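You operate a simulated robot arm through the tools that you are given. There is no shell and no other tool.

Carry out the task below with a simulated robot arm. There is one attempt and no reset: what you move stays moved.

JOB
Throw the rotten apple in the compost bin and wipe up its stain.
Fine: it lies in the apple tray; use the blue sponge and put it back; push the tray in. Where these are worked on the way, their far stop is far enough and under half their travel is too little: apple tray. What is to be rubbed or washed off counts as gone when no trace of it is left.

It is judged by the outcome, as a careful person would: the job done as asked, and still so three seconds after it is handed in. It fails if anything else is knocked over, pushed out of place, dropped, spilled or broken.

ROBOT AND FRAMES
A 7-joint arm with a two-finger parallel gripper, fixed in place. Base frame: the origin is on the floor under the middle of its stand, x ahead of it, y to its left, z up. Lengths are in m, angles in degrees, forces in N, time in s.
It reaches about 1.372 m from its shoulder. Its first joint turns from -149.0 to 149.0 degrees. Payload 3.43 kg.
The tool frame sits at the grasp point between the pads (the TCP): z along the fingers, y along the line on which they close. The tips reach 0.03 m beyond it. Largest opening 0.094 m; finger width 0.028, thickness 0.01; the body of the gripper, 0.05 by 0.096 m, starts 0.055 m behind the TCP.
Orientation is that of the tool frame in the base frame, as [roll, pitch, yaw] about the fixed x, y, z axes, in that order (R = Rz(yaw) Ry(pitch) Rx(roll)). With the fingers straight down and closing along the base's y, the tool's x points along the base's -x, its y along +y and its z along -z.

CONTROLS
- The arm moves only by the tool nudge_tool. Its argument "rows" is a list of rows, each a list of 7 numbers: the turn, a rotation vector about the base's x, y, z in degrees, then the shift along the base's x, y, z in m, then the opening in per cent of the stroke, from 0 (shut) to 100 (fully open). In form: [[wx, wy, wz, x, y, z, jaw], ...]. A call has 1 to 20 rows; each row shifts and turns the commanded pose from where the row before left it. Rows are played at 5 a second. More than 0.05 m and 8.6 degrees between two rows, or a gripper value outside its range, and nothing of the call is played. A pose out of reach is approached as far as the arm can. The call stops where the force on the tool passes 40 N (or 10 N more than at its start, if that is more) or the arm is blocked; 0.2 s more then pass. Each finger travels about 0.045 m/s and halts on what it meets, pressing with about 27 N; the grip force reading is that of the motor and also rises with nothing between the fingers. The clock runs only during rows and for 0.2 s after the last one: add rows that do not move to give the fingers time. It gives the time, the measured TCP pose, the force on the tool (base axes), the opening and the grip force at its end, in the units of the frame above (readings bear some noise), with the torque about the TCP (base axes, N m) and any sound that the robot's microphone picked up.
- Cameras (640 x 400 px; columns grow to the right, rows downward): "scene" is fixed at [0.2178, -0.5007, 1.2064]; the picture's right is [-0.15, -0.99, 0.00], its down [-0.54, 0.08, -0.84] and it looks along [0.83, -0.13, -0.54] (base axes); focal length 238 px, centre (320, 200). "wrist" rides on the gripper at [0.076, 0.014, -0.103] in the tool frame; the picture's right is [-0.18, 0.98, 0.00], its down [-0.75, -0.14, -0.64] and it looks along [-0.63, -0.12, 0.77] (tool axes); focal length 243 px, centre (320, 200).
- grab_frame(camera): a new picture of that camera. It takes no simulated time.
- probe_pixels(camera, pixels): for up to 12 pixels [column, row] of the newest picture of that camera ("zoom" is the newest enlarged one), the place [x, y, z] in the base frame of the surface seen there, good to about 0.002 m. It takes no simulated time.
- close_up(camera, box): a new picture of the part [left, top, right, bottom] of that camera's present view, enlarged. It takes no simulated time.
- close_job(): hands the job in; it is judged then, once.

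Leave the gripper open and the arm clear of the work at the hand-in unless told otherwise.

The tools are called after "Call:" by a JSON object that holds its "method" and its "body". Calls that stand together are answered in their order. nudge_tool: Moves the arm, as the interface text tells. Its arguments: {"type":"object","properties":{"rows":{"type":"array","items":{"type":"array","items":{"type":"number"}}}},"required":["rows"]} The other tools are called the same way: grab_frame (camera) takes a picture; probe_pixels (camera, pixels) gives the place of the surface under pixels of a picture; close_up (camera, box) takes an enlarged picture of a part of a camera's view; close_job () hands the job in.

At the start:

```text
time_s: 0.0
ee_pos: [0.7468, -0.3469, 1.0707]
ee_rot: [180.0, 0.0, -179.9]
ft_force: [0.7, 0.3, -0.1]
torque: [0.0, 0.0, -0.01]
grip_width: 0.0941
gripper_force: 0.1
```

scene: 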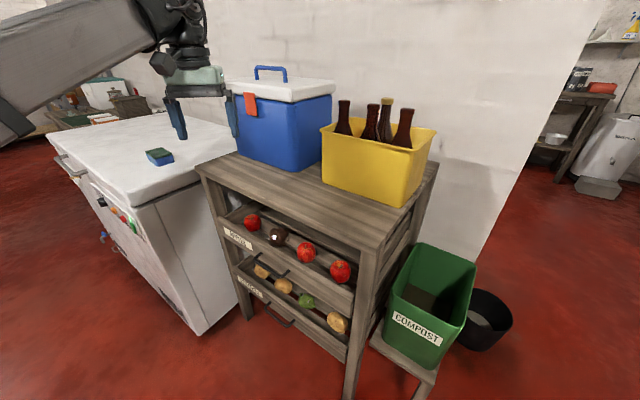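
wrist: 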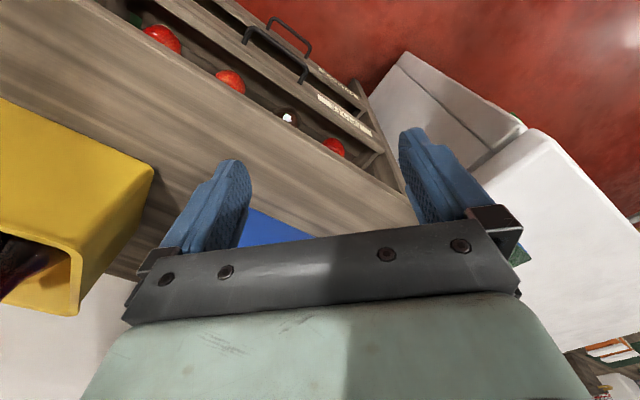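

I see a wooden rack with an apple tray slightly out (a dark apple near pixel 277,237), a blue/green sponge on the white freezer, and the green compost bin. First I take close-ups of the tray, the bin and the sponge.

Call:
{"method": "close_up", "body": {"camera": "scene", "box": [190, 180, 390, 305]}}

Call:
{"method": "close_up", "body": {"camera": "scene", "box": [350, 230, 526, 340]}}

Call:
{"method": "close_up", "body": {"camera": "scene", "box": [50, 110, 210, 210]}}

```text
3.20 times, centred on (290, 242) of scene
```

zoom: 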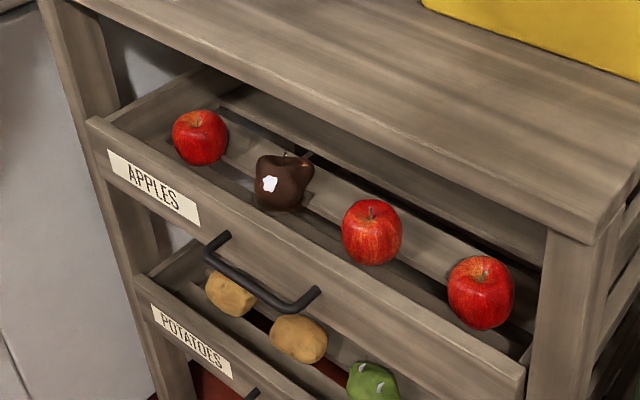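

```text
3.64 times, centred on (438, 285) of scene
```

zoom: 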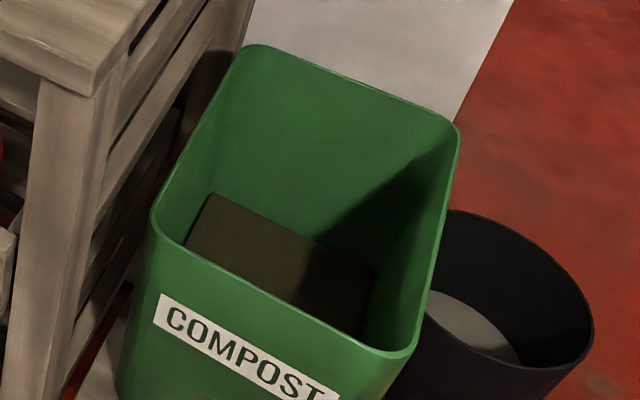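

```text
4.00 times, centred on (130, 160) of scene
```

zoom: 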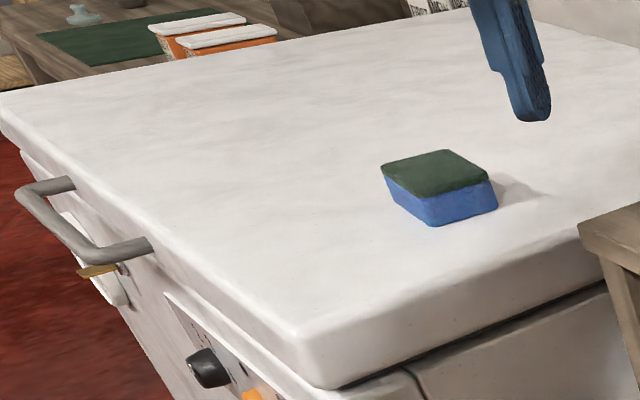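

Next I probe the tray, apples, handle, bin rim and sponge for geometry. Scene pixels: apples (251,222), (278,237), (306,252), (340,271); handle (272,281); front board; rack top.

Call:
{"method": "probe_pixels", "body": {"camera": "scene", "pixels": [[251, 220], [278, 234], [306, 250], [340, 270], [218, 218], [353, 292], [260, 256], [290, 274], [275, 267], [197, 168], [380, 250], [438, 165]]}}

Call:
{"method": "probe_pixels", "body": {"camera": "scene", "pixels": [[419, 243], [475, 263], [393, 291], [460, 327], [420, 300], [440, 310], [158, 154], [147, 150], [162, 149], [174, 157], [155, 163], [173, 153]]}}

Call:
{"method": "grab_frame", "body": {"camera": "scene"}}

```text
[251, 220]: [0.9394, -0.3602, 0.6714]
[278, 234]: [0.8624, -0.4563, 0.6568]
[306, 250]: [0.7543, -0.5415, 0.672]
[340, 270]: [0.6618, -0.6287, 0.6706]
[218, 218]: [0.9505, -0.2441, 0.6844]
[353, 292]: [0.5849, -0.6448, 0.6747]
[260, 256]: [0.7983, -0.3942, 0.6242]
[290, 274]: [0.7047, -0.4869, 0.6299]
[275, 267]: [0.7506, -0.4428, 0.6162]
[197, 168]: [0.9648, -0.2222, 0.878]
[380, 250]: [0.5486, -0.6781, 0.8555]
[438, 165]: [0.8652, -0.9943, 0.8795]
```

```text
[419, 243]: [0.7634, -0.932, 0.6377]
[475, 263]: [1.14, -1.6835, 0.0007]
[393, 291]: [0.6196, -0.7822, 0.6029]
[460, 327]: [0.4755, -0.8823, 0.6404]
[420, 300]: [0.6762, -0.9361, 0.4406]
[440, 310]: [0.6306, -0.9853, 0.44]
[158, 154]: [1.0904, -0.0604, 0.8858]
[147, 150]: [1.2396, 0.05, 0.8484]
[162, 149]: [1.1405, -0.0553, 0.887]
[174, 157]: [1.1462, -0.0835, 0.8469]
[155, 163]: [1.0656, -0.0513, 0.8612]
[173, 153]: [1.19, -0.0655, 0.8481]
```

```text
taken
```

scene: 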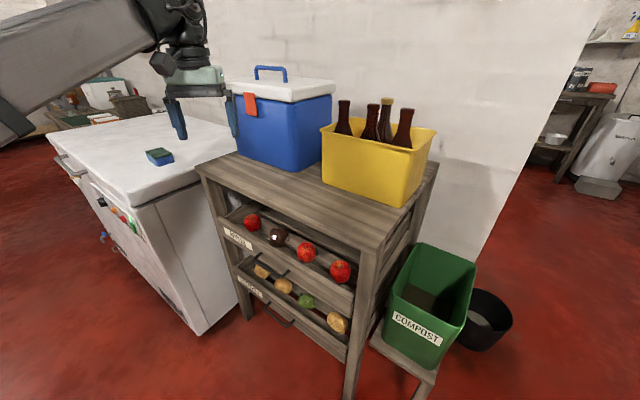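

The rack is turned about 45° relative to the base. I take finer close-ups to measure the tray slack, the handle and the sponge.

Call:
{"method": "close_up", "body": {"camera": "scene", "box": [200, 195, 300, 258]}}

```text
6.35 times, centred on (250, 226) of scene
```

zoom: 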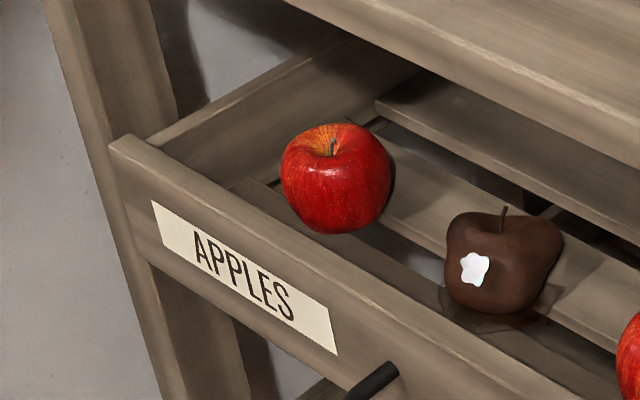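

I probe details in this close-up: leg face, tray rim, side wall, slats, stain, rail behind, apple top and sides.

Call:
{"method": "probe_pixels", "body": {"camera": "zoom", "pixels": [[85, 60], [120, 142], [260, 100], [360, 45], [500, 130], [420, 195], [600, 280], [480, 320], [400, 270], [500, 215], [505, 260], [400, 35]]}}

Call:
{"method": "probe_pixels", "body": {"camera": "zoom", "pixels": [[300, 190], [250, 180], [380, 110], [130, 165], [350, 310], [450, 250], [560, 245], [505, 300], [540, 325], [330, 140], [335, 220], [400, 240]]}}

```text
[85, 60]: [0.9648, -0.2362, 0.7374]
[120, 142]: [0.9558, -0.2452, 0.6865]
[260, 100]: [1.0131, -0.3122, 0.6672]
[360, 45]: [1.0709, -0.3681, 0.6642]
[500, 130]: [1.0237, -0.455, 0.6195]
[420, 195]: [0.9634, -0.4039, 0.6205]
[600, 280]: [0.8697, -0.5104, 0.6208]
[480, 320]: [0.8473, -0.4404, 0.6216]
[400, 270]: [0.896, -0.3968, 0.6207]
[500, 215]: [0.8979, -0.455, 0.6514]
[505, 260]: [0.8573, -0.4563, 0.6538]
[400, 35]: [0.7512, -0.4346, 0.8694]
```

```text
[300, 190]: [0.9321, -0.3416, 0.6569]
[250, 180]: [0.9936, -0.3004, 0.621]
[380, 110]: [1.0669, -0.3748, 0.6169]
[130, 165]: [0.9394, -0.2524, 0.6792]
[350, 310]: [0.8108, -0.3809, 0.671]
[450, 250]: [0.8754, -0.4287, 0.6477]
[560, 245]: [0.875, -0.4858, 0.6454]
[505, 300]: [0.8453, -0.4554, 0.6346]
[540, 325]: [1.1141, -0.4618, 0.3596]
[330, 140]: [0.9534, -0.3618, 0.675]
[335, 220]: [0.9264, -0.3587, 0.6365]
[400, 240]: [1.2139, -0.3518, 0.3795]
```

I can see the stain around the rotten apple on the front slat. Now I look closely at the handle from both cameras.

Call:
{"method": "close_up", "body": {"camera": "scene", "box": [240, 240, 304, 280]}}

Call:
{"method": "probe_pixels", "body": {"camera": "zoom", "pixels": [[150, 130], [200, 150], [300, 200], [400, 250], [480, 300], [520, 320], [300, 150], [500, 250], [100, 60], [600, 300], [160, 180], [540, 300]]}}

Call:
{"method": "close_up", "body": {"camera": "wrist", "box": [130, 0, 386, 160]}}

```text
10.00 times, centred on (272, 260) of scene
```

zoom: 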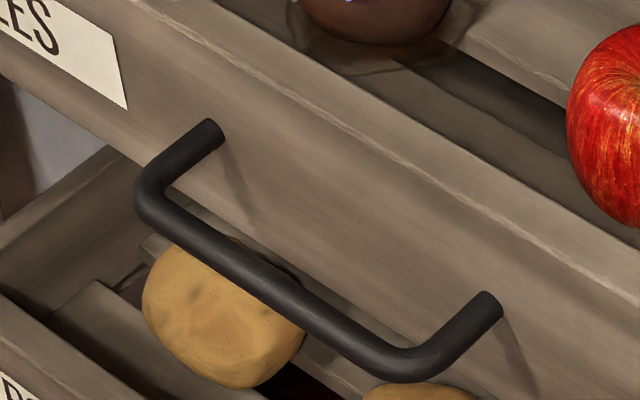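

```text
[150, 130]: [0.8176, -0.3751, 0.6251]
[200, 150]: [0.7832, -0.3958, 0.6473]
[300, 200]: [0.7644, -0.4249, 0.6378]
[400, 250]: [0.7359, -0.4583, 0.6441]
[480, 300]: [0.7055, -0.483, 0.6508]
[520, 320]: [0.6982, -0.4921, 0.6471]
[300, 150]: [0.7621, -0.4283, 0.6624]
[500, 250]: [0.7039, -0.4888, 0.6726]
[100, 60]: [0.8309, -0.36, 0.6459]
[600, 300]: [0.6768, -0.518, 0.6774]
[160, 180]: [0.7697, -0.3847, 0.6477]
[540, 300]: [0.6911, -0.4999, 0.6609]
```

```text
2.50 times, centred on (258, 80) of wrist
```

zoom: 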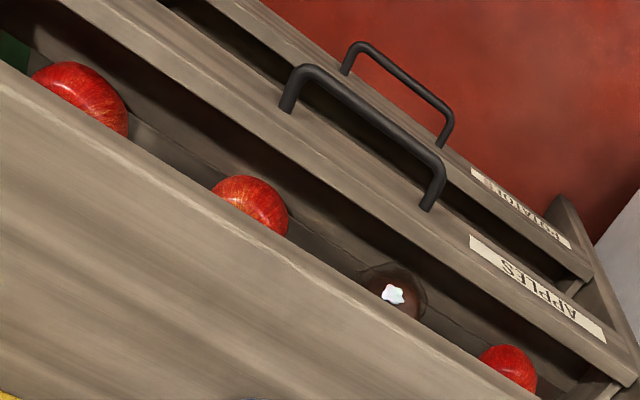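

I probe the handle in the wrist close-up: bar from (305,70) to (440,170), and its feet at (287,105) and (428,205).

Call:
{"method": "probe_pixels", "body": {"camera": "zoom", "pixels": [[310, 73], [340, 92], [370, 114], [400, 138], [430, 160], [288, 105], [427, 207], [350, 150], [300, 140], [250, 140], [450, 225], [393, 295]]}}

```text
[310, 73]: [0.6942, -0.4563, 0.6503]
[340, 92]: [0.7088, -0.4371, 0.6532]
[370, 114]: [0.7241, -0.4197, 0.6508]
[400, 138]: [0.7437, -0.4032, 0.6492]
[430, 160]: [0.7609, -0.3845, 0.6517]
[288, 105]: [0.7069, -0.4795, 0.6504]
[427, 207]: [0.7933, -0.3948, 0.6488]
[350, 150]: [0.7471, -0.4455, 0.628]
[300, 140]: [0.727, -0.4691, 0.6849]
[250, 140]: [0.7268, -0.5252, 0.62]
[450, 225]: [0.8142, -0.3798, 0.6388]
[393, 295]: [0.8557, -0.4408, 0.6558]
```

The board face lies at a depth where the tray is effectively closed; the handle bar sits about 3.3 cm in front of it, at z≈0.645, centred near (0.728,-0.42). The rotten apple is under the rack top, so the tray has to come out first. I turn the tool so the jaws close across the bar, tilt it 30° so the hand leans away from the rack, and move to a pre-grasp point in front of it.

Call:
{"method": "nudge_tool", "body": {"rows": [[0, 0, 7.55, -0.0212, 0.0078, -0.02, 100], [0, 0, 7.55, -0.0212, 0.0078, -0.02, 80], [0, 0, 7.55, -0.0212, 0.0078, -0.02, 60], [0, 0, 7.55, -0.0212, 0.0078, -0.02, 45], [0, 0, 7.55, -0.0212, 0.0078, -0.02, 32], [0, 0, 7.55, -0.0212, 0.0078, -0.02, 32], [-4.22, -4.27, 0, 0.0119, -0.0145, -0.03, 32], [-4.22, -4.27, 0, 0.0119, -0.0145, -0.03, 32], [-4.22, -4.27, 0, 0.0119, -0.0145, -0.03, 32], [-4.22, -4.27, 0, 0.0119, -0.0145, -0.03, 32], [-4.22, -4.27, 0, 0.0119, -0.0145, -0.03, 32], [0, 0, 0, 0, 0, 0, 32]]}}

```text
time_s: 2.6
ee_pos: [0.6789, -0.3731, 0.7989]
ee_rot: [-149.9, 0.0, -134.8]
ft_force: [0.7, 0.0, 0.3]
torque: [0.02, 0.01, -0.01]
grip_width: 0.0301
gripper_force: 0.1
```

The pose is as planned. I check both views before moving down onto the bar.

Call:
{"method": "grab_frame", "body": {"camera": "scene"}}

Call:
{"method": "grab_frame", "body": {"camera": "wrist"}}

```text
taken
```

scene: 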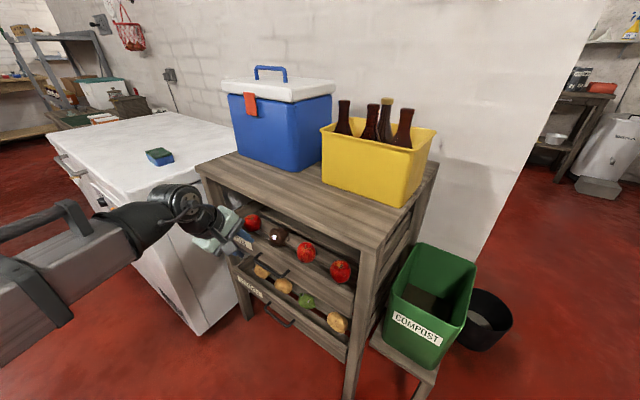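

```text
taken
```

wrist: 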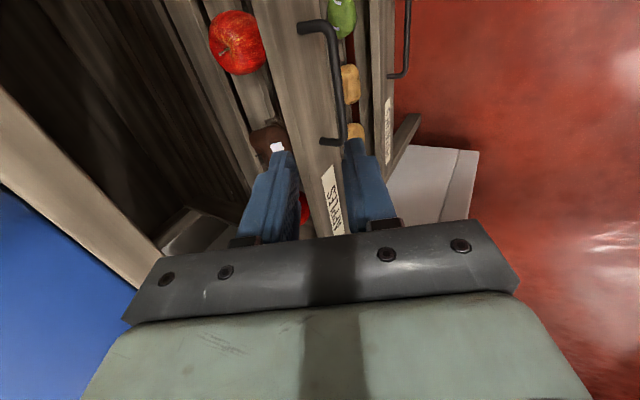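

The bar shows between (325,25) and (335,140), so the tool is well lined up lengthwise. I probe the bar and the board in this view to check the cross offset.

Call:
{"method": "close_up", "body": {"camera": "wrist", "box": [240, 0, 432, 120]}}

Call:
{"method": "probe_pixels", "body": {"camera": "wrist", "pixels": [[328, 40], [332, 60], [335, 80], [337, 100], [339, 120], [310, 28], [328, 140], [312, 100], [300, 80], [290, 60], [318, 150], [326, 170]]}}

```text
3.33 times, centred on (336, 60) of wrist
```

zoom: 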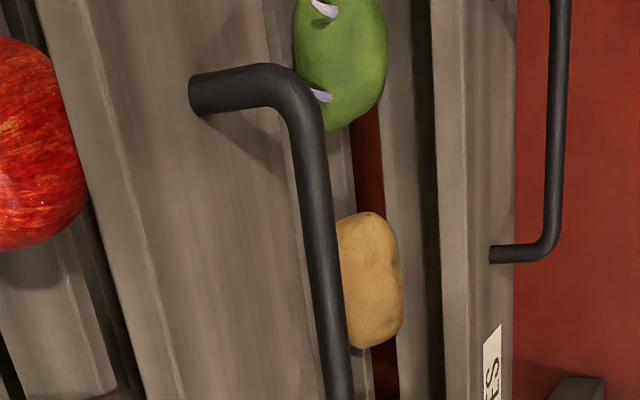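

```text
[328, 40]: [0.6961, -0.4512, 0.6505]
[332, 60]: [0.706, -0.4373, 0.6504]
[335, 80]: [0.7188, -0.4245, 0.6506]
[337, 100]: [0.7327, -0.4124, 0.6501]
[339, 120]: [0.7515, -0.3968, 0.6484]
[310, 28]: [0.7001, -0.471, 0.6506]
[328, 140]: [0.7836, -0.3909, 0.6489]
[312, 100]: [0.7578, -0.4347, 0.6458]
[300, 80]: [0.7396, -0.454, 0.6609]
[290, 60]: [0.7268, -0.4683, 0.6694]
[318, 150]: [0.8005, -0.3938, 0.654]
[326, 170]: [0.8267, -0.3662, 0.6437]
```

Bar axis: depth 0.810, z≈0.645; board 3.4 cm behind it. I narrow the jaws to about 26 mm, drop 4 cm, and slide along the finger direction so the bar comes between the fingers.

Call:
{"method": "nudge_tool", "body": {"rows": [[0, 0, 0, 0, 0, -0.0205, 28], [0, 0, 0, 0, 0, -0.0205, 28], [0, 0, 0, 0.007, -0.0069, -0.0171, 28], [0, 0, 0, 0.007, -0.0069, -0.0171, 28], [0, 0, 0, 0.007, -0.0069, -0.0171, 28], [0, 0, 0, 0.007, -0.0069, -0.0171, 28], [0, 0, 0, 0.007, -0.0069, -0.0171, 28], [0, 0, 0, 0.007, -0.0069, -0.0171, 28], [0, 0, 0, 0, 0, 0, 28]]}}

Call:
{"method": "grab_frame", "body": {"camera": "scene"}}

Call:
{"method": "grab_frame", "body": {"camera": "wrist"}}

```text
time_s: 4.6
ee_pos: [0.721, -0.4142, 0.6567]
ee_rot: [-150.1, 0.0, -134.7]
ft_force: [0.2, 0.7, 0.3]
torque: [-0.01, 0.03, 0.0]
grip_width: 0.0264
gripper_force: 0.0
```

```text
taken
```

scene: 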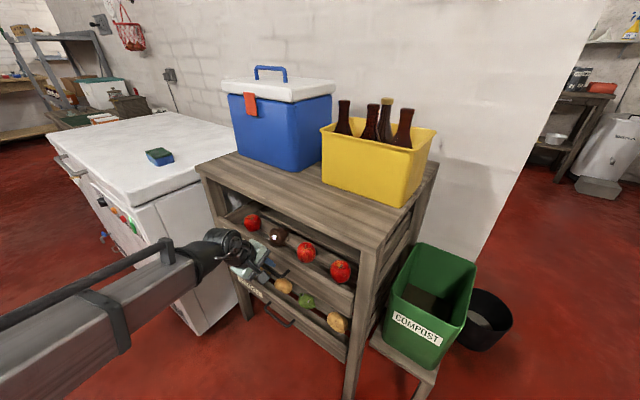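

```text
taken
```

wrist: 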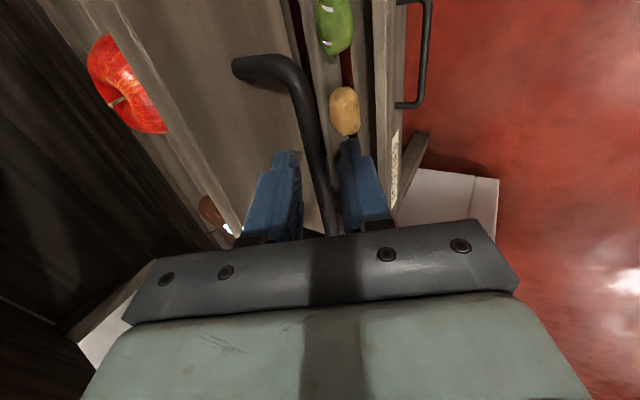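

The bar lies between the two fingers and no contact force shows. I close the jaws on it.

Call:
{"method": "nudge_tool", "body": {"rows": [[0, 0, 0, 0, 0, 0, 15], [0, 0, 0, 0, 0, 0, 0], [0, 0, 0, 0, 0, 0, 0], [0, 0, 0, 0, 0, 0, 0]]}}

```text
time_s: 5.6
ee_pos: [0.7206, -0.4148, 0.6569]
ee_rot: [-150.0, 0.1, -134.7]
ft_force: [1.8, -2.7, 3.1]
torque: [0.13, -0.22, -0.4]
grip_width: 0.0096
gripper_force: 43.9
```

The jaws hold the bar (9.6 mm). I pull outward slowly, 10 cm first.

Call:
{"method": "nudge_tool", "body": {"rows": [[0, 0, 0, -0.0036, 0.0035, 0, 0], [0, 0, 0, -0.0071, 0.007, 0, 0], [0, 0, 0, -0.0071, 0.007, 0, 0], [0, 0, 0, -0.0071, 0.007, 0, 0], [0, 0, 0, -0.0071, 0.007, 0, 0], [0, 0, 0, -0.0071, 0.007, 0, 0], [0, 0, 0, -0.0071, 0.007, 0, 0], [0, 0, 0, -0.0071, 0.007, 0, 0], [0, 0, 0, -0.0071, 0.007, 0, 0], [0, 0, 0, -0.0071, 0.007, 0, 0], [0, 0, 0, -0.0036, 0.0035, 0, 0], [0, 0, 0, 0, 0, 0, 0]]}}

Call:
{"method": "grab_frame", "body": {"camera": "scene"}}

```text
time_s: 8.2
ee_pos: [0.65, -0.3436, 0.6561]
ee_rot: [-150.0, 0.1, -134.7]
ft_force: [14.9, 11.9, 2.6]
torque: [0.26, -0.29, -0.28]
grip_width: 0.0092
gripper_force: 43.3
```

```text
taken
```

scene: 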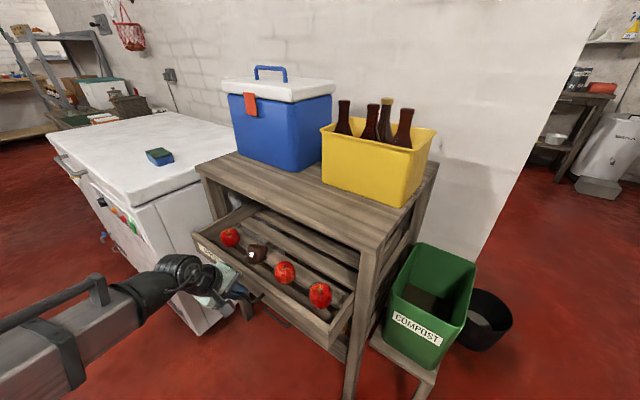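

The tray came out 10 cm and the apples kept their places. There's a sideways load of about 19 N, so my pull direction is a bit off. I probe the front board's top edge to refine the direction.

Call:
{"method": "close_up", "body": {"camera": "scene", "box": [180, 190, 372, 310]}}

Call:
{"method": "probe_pixels", "body": {"camera": "zoom", "pixels": [[70, 165], [150, 220], [330, 410], [400, 400], [460, 480], [180, 240], [380, 385], [200, 120], [100, 150], [480, 470], [580, 310], [90, 60]]}}

```text
3.33 times, centred on (276, 250) of scene
```

zoom: 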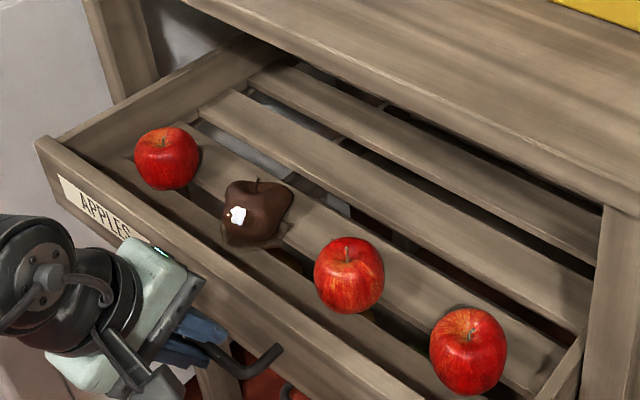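

```text
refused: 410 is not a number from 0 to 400
```

I probe along straight slat and board edges within the picture limits.

Call:
{"method": "probe_pixels", "body": {"camera": "zoom", "pixels": [[45, 145], [140, 205], [220, 255], [300, 306], [400, 370], [230, 105], [400, 213], [550, 305], [260, 78], [500, 210], [300, 35], [590, 180]]}}

```text
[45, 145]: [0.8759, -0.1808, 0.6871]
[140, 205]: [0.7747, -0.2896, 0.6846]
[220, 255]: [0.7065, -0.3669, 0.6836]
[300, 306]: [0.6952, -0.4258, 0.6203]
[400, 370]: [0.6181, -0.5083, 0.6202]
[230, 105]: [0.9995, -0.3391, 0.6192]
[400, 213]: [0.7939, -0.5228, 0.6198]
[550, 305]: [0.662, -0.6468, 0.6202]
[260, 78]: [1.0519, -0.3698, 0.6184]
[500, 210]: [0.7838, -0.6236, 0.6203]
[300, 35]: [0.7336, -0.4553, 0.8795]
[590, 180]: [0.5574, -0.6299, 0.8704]
```

I continue the pull with a slightly corrected direction and about 1.5 mm sidewards relief.

Call:
{"method": "nudge_tool", "body": {"rows": [[0, 0, 0, 0.0006, 0.0006, 0, 0], [0, 0, 0, -0.0036, 0.0046, 0, 0], [0, 0, 0, -0.007, 0.0072, 0, 0], [0, 0, 0, -0.007, 0.0072, 0, 0], [0, 0, 0, -0.007, 0.0072, 0, 0], [0, 0, 0, -0.007, 0.0072, 0, 0], [0, 0, 0, -0.007, 0.0072, 0, 0], [0, 0, 0, -0.007, 0.0072, 0, 0], [0, 0, 0, 0, 0, 0, 0]]}}

Call:
{"method": "grab_frame", "body": {"camera": "scene"}}

```text
time_s: 10.2
ee_pos: [0.6031, -0.2971, 0.6564]
ee_rot: [-150.0, -0.2, -134.9]
ft_force: [-18.0, -15.9, 4.9]
torque: [0.09, -0.17, -0.51]
grip_width: 0.0096
gripper_force: 43.2
```

```text
taken
```

scene: 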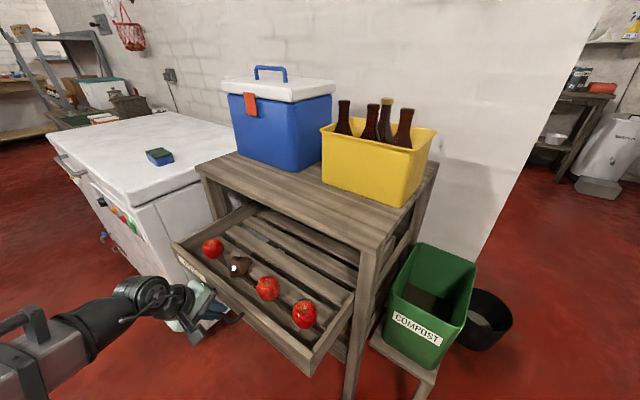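

Now the side load reversed, so the true direction is 45° exactly. I relieve the side load and pull 5 cm more.

Call:
{"method": "nudge_tool", "body": {"rows": [[0, 0, 0, -0.0012, -0.0012, 0, 0], [0, 0, 0, -0.0035, 0.0035, 0, 0], [0, 0, 0, -0.0064, 0.0064, 0, 0], [0, 0, 0, -0.0064, 0.0064, 0, 0], [0, 0, 0, -0.0064, 0.0064, 0, 0], [0, 0, 0, -0.0064, 0.0064, 0, 0], [0, 0, 0, -0.0064, 0.0064, 0, 0], [0, 0, 0, 0, 0, 0, 0]]}}

Call:
{"method": "grab_frame", "body": {"camera": "scene"}}

```text
time_s: 12.0
ee_pos: [0.5684, -0.2625, 0.6572]
ee_rot: [-150.0, 0.1, -134.6]
ft_force: [-10.2, -10.1, 2.8]
torque: [0.31, -0.34, -0.26]
grip_width: 0.0099
gripper_force: 43.4
```

```text
taken
```

scene: 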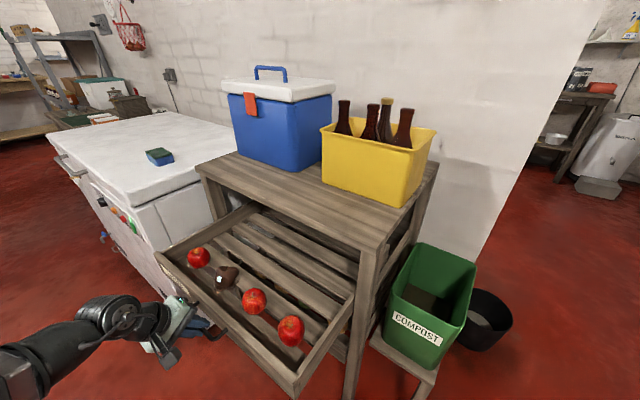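

The tray is about 21.5 cm out, with everything steady. I take another 3 cm to have room and be well past half travel, relieving the small side load.

Call:
{"method": "nudge_tool", "body": {"rows": [[0, 0, 0, -0.0006, -0.0006, 0, 0], [0, 0, 0, -0.0035, 0.0035, 0, 0], [0, 0, 0, -0.0055, 0.0055, 0, 0], [0, 0, 0, -0.0055, 0.0055, 0, 0], [0, 0, 0, -0.0055, 0.0055, 0, 0], [0, 0, 0, 0, 0, 0, 0]]}}

```text
time_s: 13.4
ee_pos: [0.5631, -0.2485, 0.6519]
ee_rot: [-150.1, 0.0, -134.7]
ft_force: [-14.5, -17.7, 30.0]
torque: [-0.01, -0.22, -0.57]
grip_width: 0.0096
gripper_force: 43.2
out of reach, approached as far as the arm can: row 3, 4, 5
```

The arm hit its own limit close to the base (pose out of reach), and pressed on the handle (30 N in z). I go back inward about 1.7 cm to a reachable pose to relieve that load.

Call:
{"method": "nudge_tool", "body": {"rows": [[0, 0, 0, 0.006, -0.006, 0, 0], [0, 0, 0, 0.006, -0.006, 0, 0], [0, 0, 0, 0, 0, 0, 0]]}}

```text
time_s: 14.2
ee_pos: [0.5749, -0.26, 0.6517]
ee_rot: [-149.8, -0.1, -134.8]
ft_force: [-12.6, -10.2, 27.9]
torque: [-0.48, 0.34, -0.93]
grip_width: 0.0097
gripper_force: 43.5
```

The z command ended ~5 mm low. I raise it 5 mm and shift slightly sideways to relax the grip load.

Call:
{"method": "nudge_tool", "body": {"rows": [[0, 0, 0, -0.001, -0.001, 0.0025, 0], [0, 0, 0, -0.001, -0.001, 0.0025, 0], [0, 0, 0, 0, 0, 0, 0]]}}

Call:
{"method": "grab_frame", "body": {"camera": "scene"}}

Call:
{"method": "grab_frame", "body": {"camera": "wrist"}}

```text
time_s: 15.0
ee_pos: [0.5734, -0.2611, 0.6552]
ee_rot: [-150.1, 0.2, -134.9]
ft_force: [7.8, 12.0, -35.8]
torque: [0.53, -0.25, -0.51]
grip_width: 0.0094
gripper_force: 43.6
```

```text
taken
```

scene: 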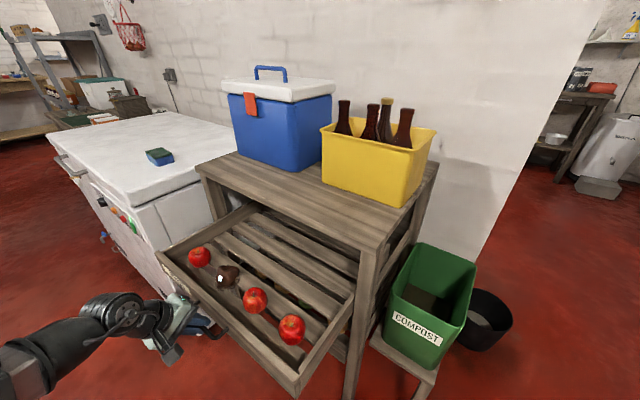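

```text
taken
```

wrist: 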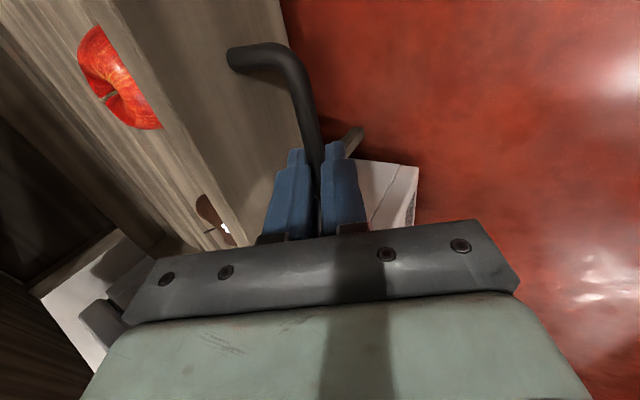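

I ease the vertical load (lower 2.7 mm) and then open the jaws to 30 %.

Call:
{"method": "nudge_tool", "body": {"rows": [[0, 0, 0, 0, 0, -0.0027, 0], [0, 0, 0, 0, 0, 0, 0], [0, 0, 0, 0, 0, 0, 15], [0, 0, 0, 0, 0, 0, 30], [0, 0, 0, 0, 0, 0, 30], [0, 0, 0, 0, 0, 0, 30]]}}

```text
time_s: 16.4
ee_pos: [0.5717, -0.2622, 0.654]
ee_rot: [-150.0, -0.1, -134.8]
ft_force: [-0.4, 0.0, -0.4]
torque: [0.02, 0.0, -0.03]
grip_width: 0.0281
gripper_force: 0.0
```

The grip is released with no load. I back out along the finger axis and then lift up away from the handle.

Call:
{"method": "nudge_tool", "body": {"rows": [[0, 0, 0, -0.0035, 0.0035, 0.0087, 30], [0, 0, 0, -0.0035, 0.0035, 0.0087, 30], [0, 0, 0, -0.0035, 0.0035, 0.0087, 30], [0, 0, 0, -0.0035, 0.0035, 0.0087, 30], [0, 0, 0, -0.0035, 0.0035, 0.0087, 30], [0, 0, 0, 0, 0, 0.03, 30], [0, 0, 0, 0, 0, 0.04, 30], [0, 0, 0, 0, 0, 0.04, 40], [0, 0, 0, 0, 0, 0.04, 50], [0, 0, 0, 0, 0, 0, 60]]}}

Call:
{"method": "grab_frame", "body": {"camera": "scene"}}

Call:
{"method": "grab_frame", "body": {"camera": "wrist"}}

```text
time_s: 18.6
ee_pos: [0.5921, -0.26, 0.8384]
ee_rot: [-150.0, 0.0, -134.6]
ft_force: [0.1, 0.0, 0.1]
torque: [0.02, -0.01, 0.02]
grip_width: 0.0566
gripper_force: 0.0
out of reach, approached as far as the arm can: row 3, 4, 5, 6, 7, 8
```

```text
taken
```

scene: 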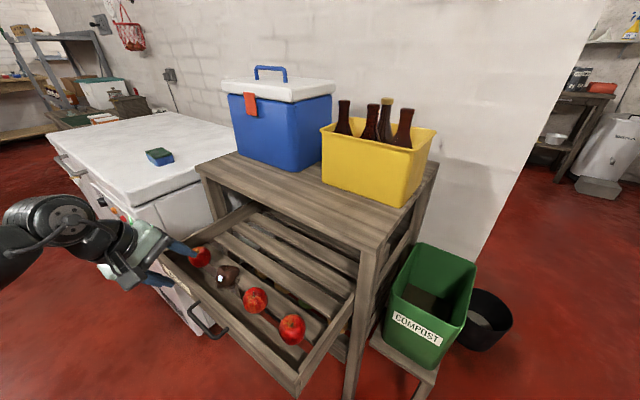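

```text
taken
```

wrist: 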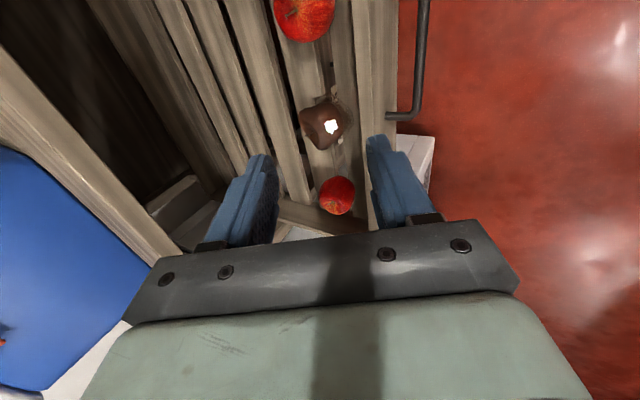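

The tool is clear, the tray stays open, and the apples are in place. I measure the rotten apple from both views.

Call:
{"method": "close_up", "body": {"camera": "wrist", "box": [260, 70, 420, 170]}}

Call:
{"method": "probe_pixels", "body": {"camera": "zoom", "pixels": [[250, 160], [250, 230], [180, 210], [320, 230], [240, 300], [280, 220], [250, 125], [350, 150], [345, 290], [130, 300], [420, 200], [200, 260]]}}

Call:
{"method": "close_up", "body": {"camera": "scene", "box": [180, 240, 276, 300]}}

```text
4.00 times, centred on (340, 120) of wrist
```

zoom: 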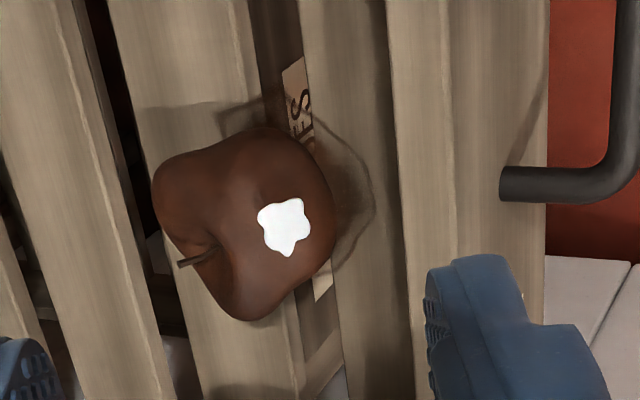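

```text
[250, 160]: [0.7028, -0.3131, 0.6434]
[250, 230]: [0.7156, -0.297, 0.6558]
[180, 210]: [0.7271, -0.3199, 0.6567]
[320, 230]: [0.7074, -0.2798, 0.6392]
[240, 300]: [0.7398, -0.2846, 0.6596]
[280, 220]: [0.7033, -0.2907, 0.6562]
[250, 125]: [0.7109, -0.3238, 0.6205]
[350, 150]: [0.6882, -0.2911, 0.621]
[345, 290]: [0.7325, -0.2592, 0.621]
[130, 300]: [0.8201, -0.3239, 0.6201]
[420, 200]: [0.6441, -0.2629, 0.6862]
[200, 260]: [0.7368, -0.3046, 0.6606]
```

```text
6.67 times, centred on (228, 270) of scene
```

zoom: 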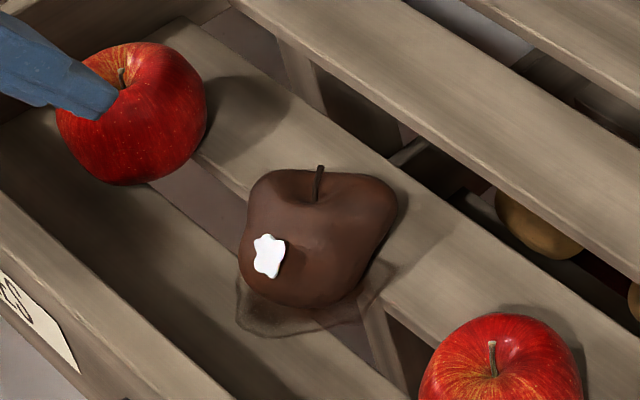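

Apple centre is about (0.732,-0.301,0.63), diameter about 6.7 cm; slat tops are at z=0.621. I rise, bring the tool upright, turn it 90° so the jaws close along the tray's length, tilt 12°, and hover above the apple with the jaws fully open.

Call:
{"method": "nudge_tool", "body": {"rows": [[5.3, 5.3, 0, 0.005, 0, 0.02, 70], [5.3, 5.3, 0, 0.005, 0, 0.02, 80], [5.3, 5.3, 0, 0.005, 0, 0.02, 90], [5.3, 5.3, 0, 0.005, 0, 0.02, 100], [0, 0, -8.18, 0.0109, -0.0037, 0, 100], [0, 0, -8.18, 0.0109, -0.0037, 0, 100], [0, 0, -8.18, 0.0109, -0.0037, 0, 100], [0, 0, -8.18, 0.0109, -0.0037, 0, 100], [0, 0, -8.18, 0.0109, -0.0037, 0, 100], [0, 0, -8.18, 0.0109, -0.0037, 0, 100], [0, 0, -8.18, 0.0109, -0.0037, 0, 100], [0, 0, -8.18, 0.0109, -0.0037, 0, 100], [0, 0, -8.18, 0.0109, -0.0037, 0, 100], [0, 0, -8.18, 0.0109, -0.0037, 0, 100], [0, 0, -8.18, 0.0109, -0.0037, 0, 100], [-4.24, -4.24, 0, 0, 0, -0.02, 100], [-4.24, -4.24, 0, 0, 0, -0.02, 100], [0, 0, 0, 0, 0, 0, 100]]}}

Call:
{"method": "grab_frame", "body": {"camera": "scene"}}

Call:
{"method": "grab_frame", "body": {"camera": "wrist"}}

```text
time_s: 22.4
ee_pos: [0.7316, -0.2992, 0.8779]
ee_rot: [-179.7, 12.1, 135.2]
ft_force: [0.1, 0.4, -0.7]
torque: [-0.02, 0.0, 0.03]
grip_width: 0.094
gripper_force: 0.1
```

```text
taken
```

scene: 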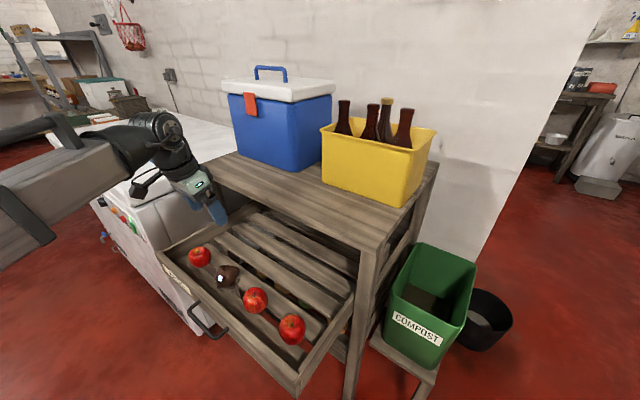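

```text
taken
```

wrist: 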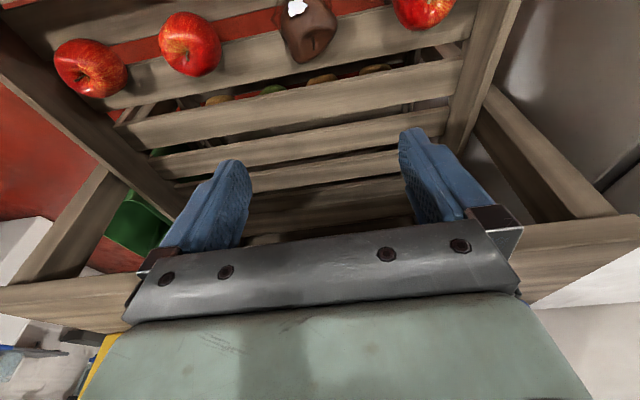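

I probe the apple from this new view (around (308,30)) and take a close-up to verify its centre.

Call:
{"method": "close_up", "body": {"camera": "wrist", "box": [256, 0, 368, 70]}}

Call:
{"method": "probe_pixels", "body": {"camera": "wrist", "pixels": [[308, 20], [308, 40], [284, 25], [332, 25], [290, 45], [325, 45], [315, 40], [308, 58], [280, 15], [336, 15], [308, 5], [300, 50]]}}

```text
5.71 times, centred on (312, 35) of wrist
```

zoom: 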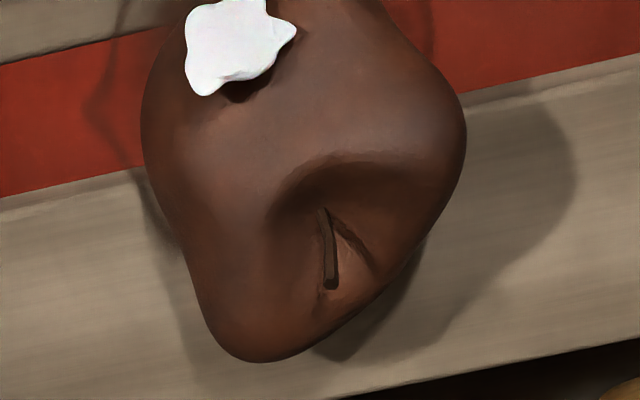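

```text
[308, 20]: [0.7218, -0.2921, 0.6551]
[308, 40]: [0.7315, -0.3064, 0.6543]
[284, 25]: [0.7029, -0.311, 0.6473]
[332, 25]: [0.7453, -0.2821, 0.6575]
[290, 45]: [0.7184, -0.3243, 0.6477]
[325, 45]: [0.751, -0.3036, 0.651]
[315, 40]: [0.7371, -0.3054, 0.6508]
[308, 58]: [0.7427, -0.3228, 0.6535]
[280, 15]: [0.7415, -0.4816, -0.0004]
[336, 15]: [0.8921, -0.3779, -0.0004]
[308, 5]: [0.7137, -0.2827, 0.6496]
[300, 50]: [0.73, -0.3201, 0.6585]
```

Apple spans s≈0.272–0.332 along the tray and depth 0.69–0.76. I go down over it with small corrections so tips stop about 4 mm above the slats.

Call:
{"method": "nudge_tool", "body": {"rows": [[0, 0, 0, -0.0035, 0.0008, -0.03, 100], [0, 0, 0, -0.0034, 0.0008, -0.03, 100], [0, 0, 0, 0, 0, -0.03, 100], [0, 0, 0, 0, 0, -0.03, 100], [0, 0, 0, 0, 0, -0.03, 100], [0, 0, 0, 0, 0, -0.03, 100], [0, 0, 0, 0, 0, -0.02, 100], [0, 0, 0, 0, 0, -0.01, 100], [0, 0, 0, 0, 0, 0, 100]]}}

Call:
{"method": "grab_frame", "body": {"camera": "wrist"}}

Call:
{"method": "close_up", "body": {"camera": "scene", "box": [150, 200, 310, 300]}}

```text
time_s: 24.4
ee_pos: [0.7239, -0.2987, 0.6668]
ee_rot: [-179.8, 12.2, 135.3]
ft_force: [0.4, 0.4, 0.1]
torque: [-0.01, 0.03, 0.0]
grip_width: 0.094
gripper_force: 0.0
```

```text
taken
```

wrist: 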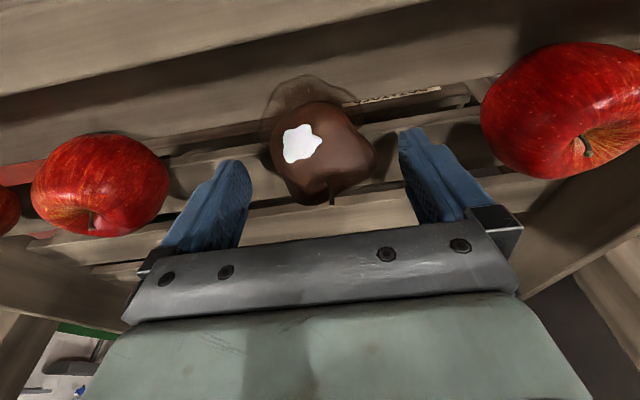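

```text
4.00 times, centred on (230, 250) of scene
```

zoom: 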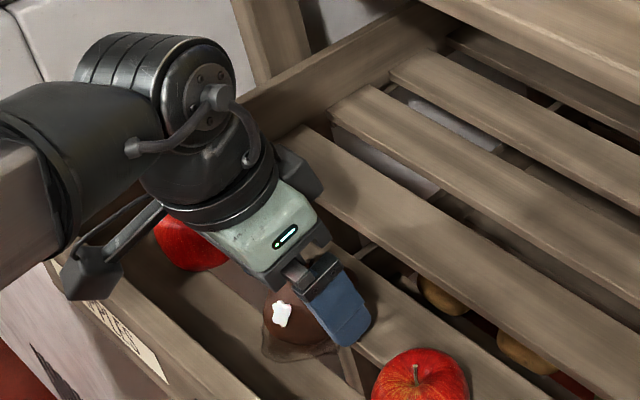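

The apple lies centred between the fingers (apple centre at about (322,150)). I lower 1 cm more and close gently.

Call:
{"method": "nudge_tool", "body": {"rows": [[0, 0, 0, 0, 0, -0.005, 100], [0, 0, 0, 0, 0, -0.005, 100], [0, 0, 0, 0, 0, 0, 85], [0, 0, 0, 0, 0, 0, 75], [0, 0, 0, 0, 0, 0, 65], [0, 0, 0, 0, 0, 0, 58], [0, 0, 0, 0, 0, 0, 52], [0, 0, 0, 0, 0, 0, 52], [0, 0, 0, 0, 0, 0, 52]]}}

```text
time_s: 26.4
ee_pos: [0.7222, -0.2986, 0.6585]
ee_rot: [-179.9, 12.2, 135.4]
ft_force: [1.1, -0.5, 0.0]
torque: [0.03, 0.01, 0.02]
grip_width: 0.0622
gripper_force: 27.1
```

The apple is held at 62 mm. I lift slowly 3 cm and check.

Call:
{"method": "nudge_tool", "body": {"rows": [[0, 0, 0, 0, 0, 0, 45], [0, 0, 0, 0, 0, 0.01, 45], [0, 0, 0, 0, 0, 0.01, 45], [0, 0, 0, 0, 0, 0.015, 45], [0, 0, 0, 0, 0, 0.015, 45], [0, 0, 0, 0, 0, 0, 45]]}}

Call:
{"method": "grab_frame", "body": {"camera": "wrist"}}

Call:
{"method": "grab_frame", "body": {"camera": "scene"}}

```text
time_s: 27.8
ee_pos: [0.724, -0.2985, 0.707]
ee_rot: [-179.9, 12.2, 135.3]
ft_force: [0.8, -0.1, -0.4]
torque: [0.02, -0.01, 0.01]
grip_width: 0.0424
gripper_force: 0.1
```

```text
taken
```

wrist: 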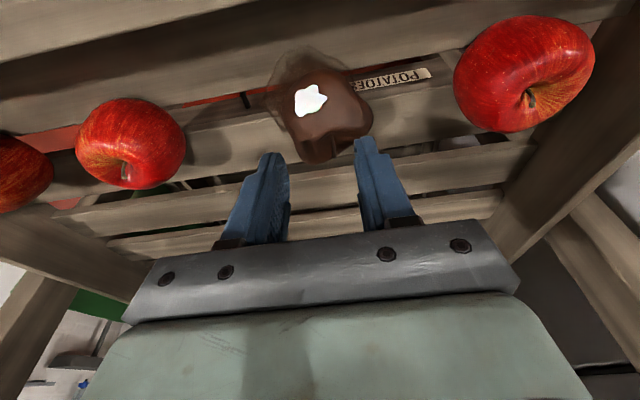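

```text
taken
```

scene: 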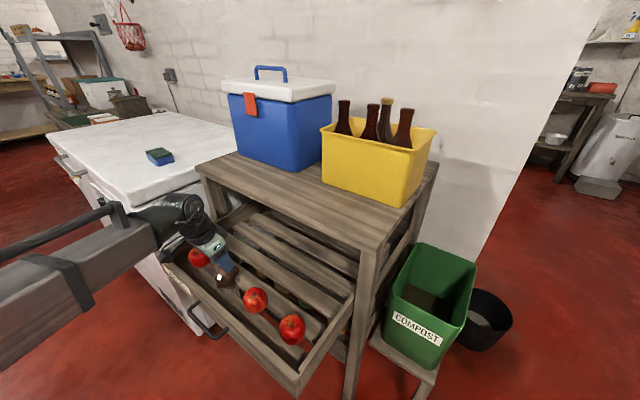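

The apple slipped out of the grip (opening fell to 42 mm); it's still resting in its place. The tips had gripped it too high. I open, rise, bring the tool vertical and re-measure the apple and the slat gap.

Call:
{"method": "nudge_tool", "body": {"rows": [[0, 0, 0, 0, 0, 0.02, 60], [0, 0, 0, 0, 0, 0.03, 80], [4.24, 4.24, 0, -0.01, 0.01, 0.03, 100], [4.24, 4.24, 0, -0.01, 0.01, 0.03, 100], [0, 0, 0, -0.01, 0.01, 0.02, 100], [0, 0, 0, 0, 0, 0, 100]]}}

Call:
{"method": "grab_frame", "body": {"camera": "wrist"}}

Call:
{"method": "close_up", "body": {"camera": "scene", "box": [180, 240, 276, 300]}}

```text
time_s: 29.2
ee_pos: [0.6941, -0.2689, 0.8384]
ee_rot: [180.0, 0.0, 135.3]
ft_force: [-0.1, -0.1, -0.6]
torque: [-0.03, 0.05, 0.0]
grip_width: 0.094
gripper_force: 0.0
```

```text
taken
```

wrist: 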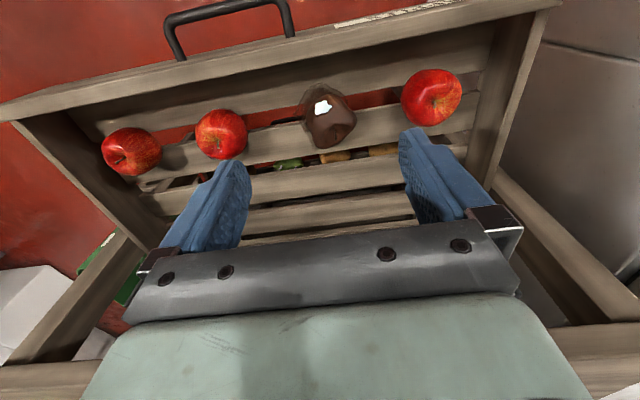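

```text
6.67 times, centred on (228, 270) of scene
```

zoom: 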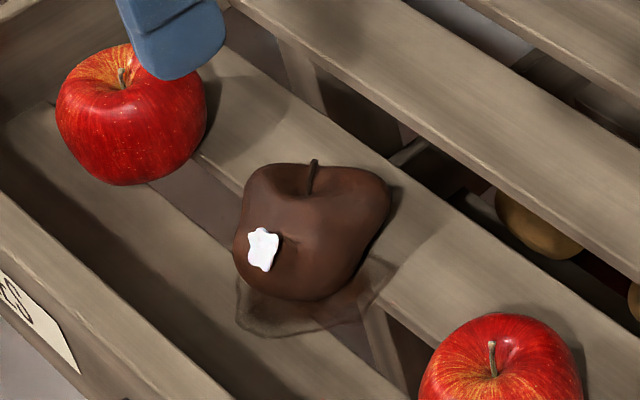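

The apple only shifted a few millimetres. I take an enlarged wrist view and probe apple outline and slat edges.

Call:
{"method": "close_up", "body": {"camera": "wrist", "box": [256, 60, 416, 160]}}

Call:
{"method": "probe_pixels", "body": {"camera": "zoom", "pixels": [[190, 180], [390, 170], [390, 300], [240, 320], [300, 200], [340, 290], [230, 140], [320, 100], [300, 340], [185, 230], [400, 230], [270, 250]]}}

```text
4.00 times, centred on (336, 110) of wrist
```

zoom: 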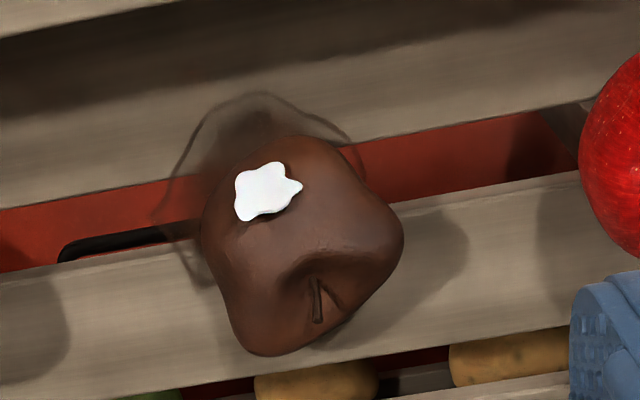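

```text
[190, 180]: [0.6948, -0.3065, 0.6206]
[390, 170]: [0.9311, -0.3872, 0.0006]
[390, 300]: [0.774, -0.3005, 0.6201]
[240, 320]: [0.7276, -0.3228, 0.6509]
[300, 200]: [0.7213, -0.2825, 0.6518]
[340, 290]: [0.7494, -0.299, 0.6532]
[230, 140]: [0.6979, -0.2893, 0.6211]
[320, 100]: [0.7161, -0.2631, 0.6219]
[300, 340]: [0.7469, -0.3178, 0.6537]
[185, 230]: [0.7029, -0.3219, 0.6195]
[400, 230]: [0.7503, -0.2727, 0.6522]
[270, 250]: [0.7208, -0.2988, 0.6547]
```

I probe across the slat gap at columns 50 and 450 to find the gap's width and position.

Call:
{"method": "probe_pixels", "body": {"camera": "zoom", "pixels": [[40, 195], [40, 201], [40, 266], [40, 272], [450, 125], [450, 132], [450, 190], [450, 197], [40, 110], [450, 340], [450, 347], [450, 30]]}}

```text
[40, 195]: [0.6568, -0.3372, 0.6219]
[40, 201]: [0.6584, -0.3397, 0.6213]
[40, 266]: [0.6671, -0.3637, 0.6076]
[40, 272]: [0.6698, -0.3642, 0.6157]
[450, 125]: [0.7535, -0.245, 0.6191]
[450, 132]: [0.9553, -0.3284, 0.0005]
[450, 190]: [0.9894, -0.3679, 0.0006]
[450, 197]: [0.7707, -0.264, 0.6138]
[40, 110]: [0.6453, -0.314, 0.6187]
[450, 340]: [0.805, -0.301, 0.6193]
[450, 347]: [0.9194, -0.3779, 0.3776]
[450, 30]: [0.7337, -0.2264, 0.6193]
```

The gap is 2.5 cm wide at depth 0.706–0.731 and the apple sits over it. With a vertical tool the tips can reach just above the slats, 6 mm deeper than before. I move over the apple and down to TCP z≈0.662 first.

Call:
{"method": "nudge_tool", "body": {"rows": [[0, 0, 0, 0.0164, -0.0126, 0, 100], [0, 0, 0, 0.0164, -0.0126, 0, 100], [0, 0, 0, 0, 0, -0.03, 100], [0, 0, 0, 0, 0, -0.03, 100], [0, 0, 0, 0, 0, -0.03, 100], [0, 0, 0, 0, 0, -0.03, 100], [0, 0, 0, 0, 0, -0.03, 100], [0, 0, 0, 0, 0, -0.02, 100], [0, 0, 0, 0, 0, -0.006, 100], [0, 0, 0, 0, 0, 0, 100]]}}

Call:
{"method": "grab_frame", "body": {"camera": "wrist"}}

```text
time_s: 31.4
ee_pos: [0.7282, -0.2936, 0.6614]
ee_rot: [-179.9, 0.2, 135.3]
ft_force: [0.2, 0.0, -0.3]
torque: [0.03, 0.01, -0.02]
grip_width: 0.0941
gripper_force: 0.1
```

```text
taken
```

wrist: 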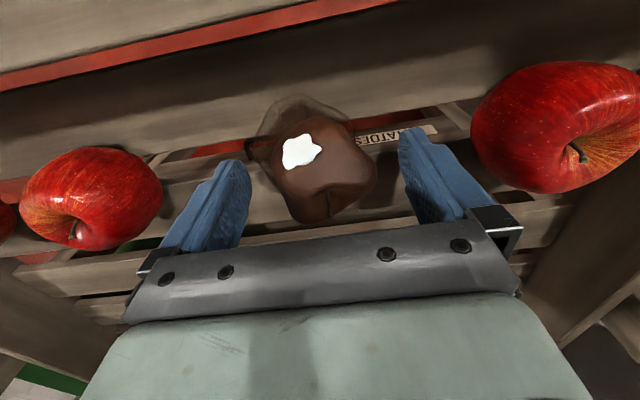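

Apple is centred between the tips. I lower 8.5 mm in small steps, then close while watching.

Call:
{"method": "nudge_tool", "body": {"rows": [[0, 0, 0, 0, 0, -0.003, 100], [0, 0, 0, 0, 0, -0.003, 100], [0, 0, 0, 0, 0, -0.0025, 100], [0, 0, 0, 0, 0, 0, 100]]}}

```text
time_s: 32.4
ee_pos: [0.7281, -0.2933, 0.6545]
ee_rot: [-180.0, 0.2, 135.2]
ft_force: [-0.7, -0.8, 0.0]
torque: [0.01, 0.01, 0.0]
grip_width: 0.0939
gripper_force: 0.1
```

No contact yet (z=0.6545). I go 1.5 mm lower and close.

Call:
{"method": "nudge_tool", "body": {"rows": [[0, 0, 0, 0, 0, -0.0015, 100], [0, 0, 0, 0, 0, 0, 90], [0, 0, 0, 0, 0, 0, 80], [0, 0, 0, 0, 0, 0, 72], [0, 0, 0, 0, 0, 0, 64], [0, 0, 0, 0, 0, 0, 56], [0, 0, 0, 0, 0, 0, 56], [0, 0, 0, 0, 0, 0, 56]]}}

Call:
{"method": "grab_frame", "body": {"camera": "wrist"}}

Call:
{"method": "close_up", "body": {"camera": "scene", "box": [180, 230, 292, 300]}}

```text
time_s: 34.2
ee_pos: [0.7277, -0.2938, 0.6511]
ee_rot: [180.0, 0.2, 135.2]
ft_force: [-0.4, 0.4, 0.7]
torque: [0.02, 0.01, -0.01]
grip_width: 0.063
gripper_force: 27.0
```

```text
taken
```

wrist: 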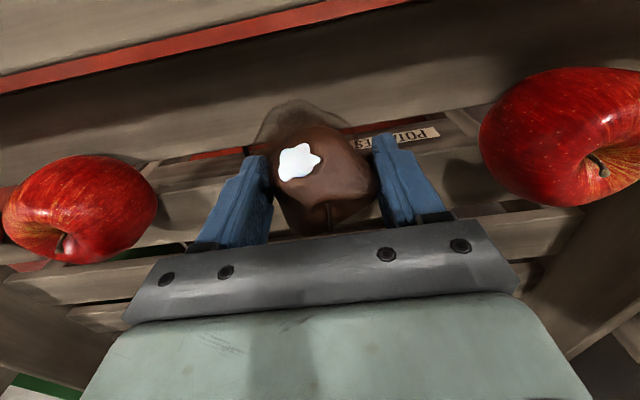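

```text
5.71 times, centred on (236, 265) of scene
```

zoom: 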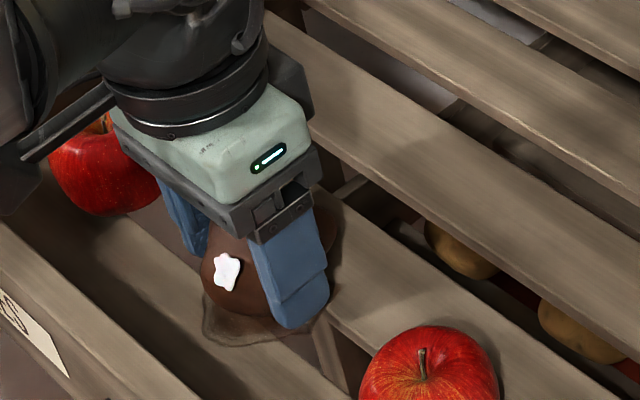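

Held at 63 mm with the tips right down. I lift very slowly.

Call:
{"method": "nudge_tool", "body": {"rows": [[0, 0, 0, 0, 0, 0.004, 56], [0, 0, 0, 0, 0, 0.006, 56], [0, 0, 0, 0, 0, 0.006, 56], [0, 0, 0, 0, 0, 0.006, 56], [0, 0, 0, 0, 0, 0.006, 56], [0, 0, 0, 0, 0, 0, 56]]}}

Call:
{"method": "grab_frame", "body": {"camera": "wrist"}}

```text
time_s: 35.6
ee_pos: [0.727, -0.2935, 0.6809]
ee_rot: [180.0, 0.3, 135.2]
ft_force: [-0.3, -0.1, -1.0]
torque: [0.02, 0.0, -0.01]
grip_width: 0.063
gripper_force: 26.4
```

```text
taken
```

wrist: 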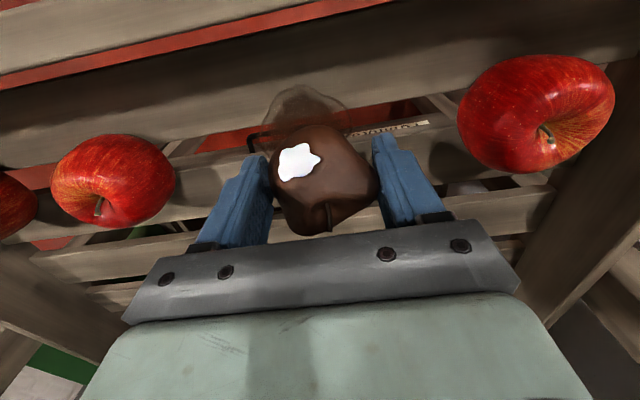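

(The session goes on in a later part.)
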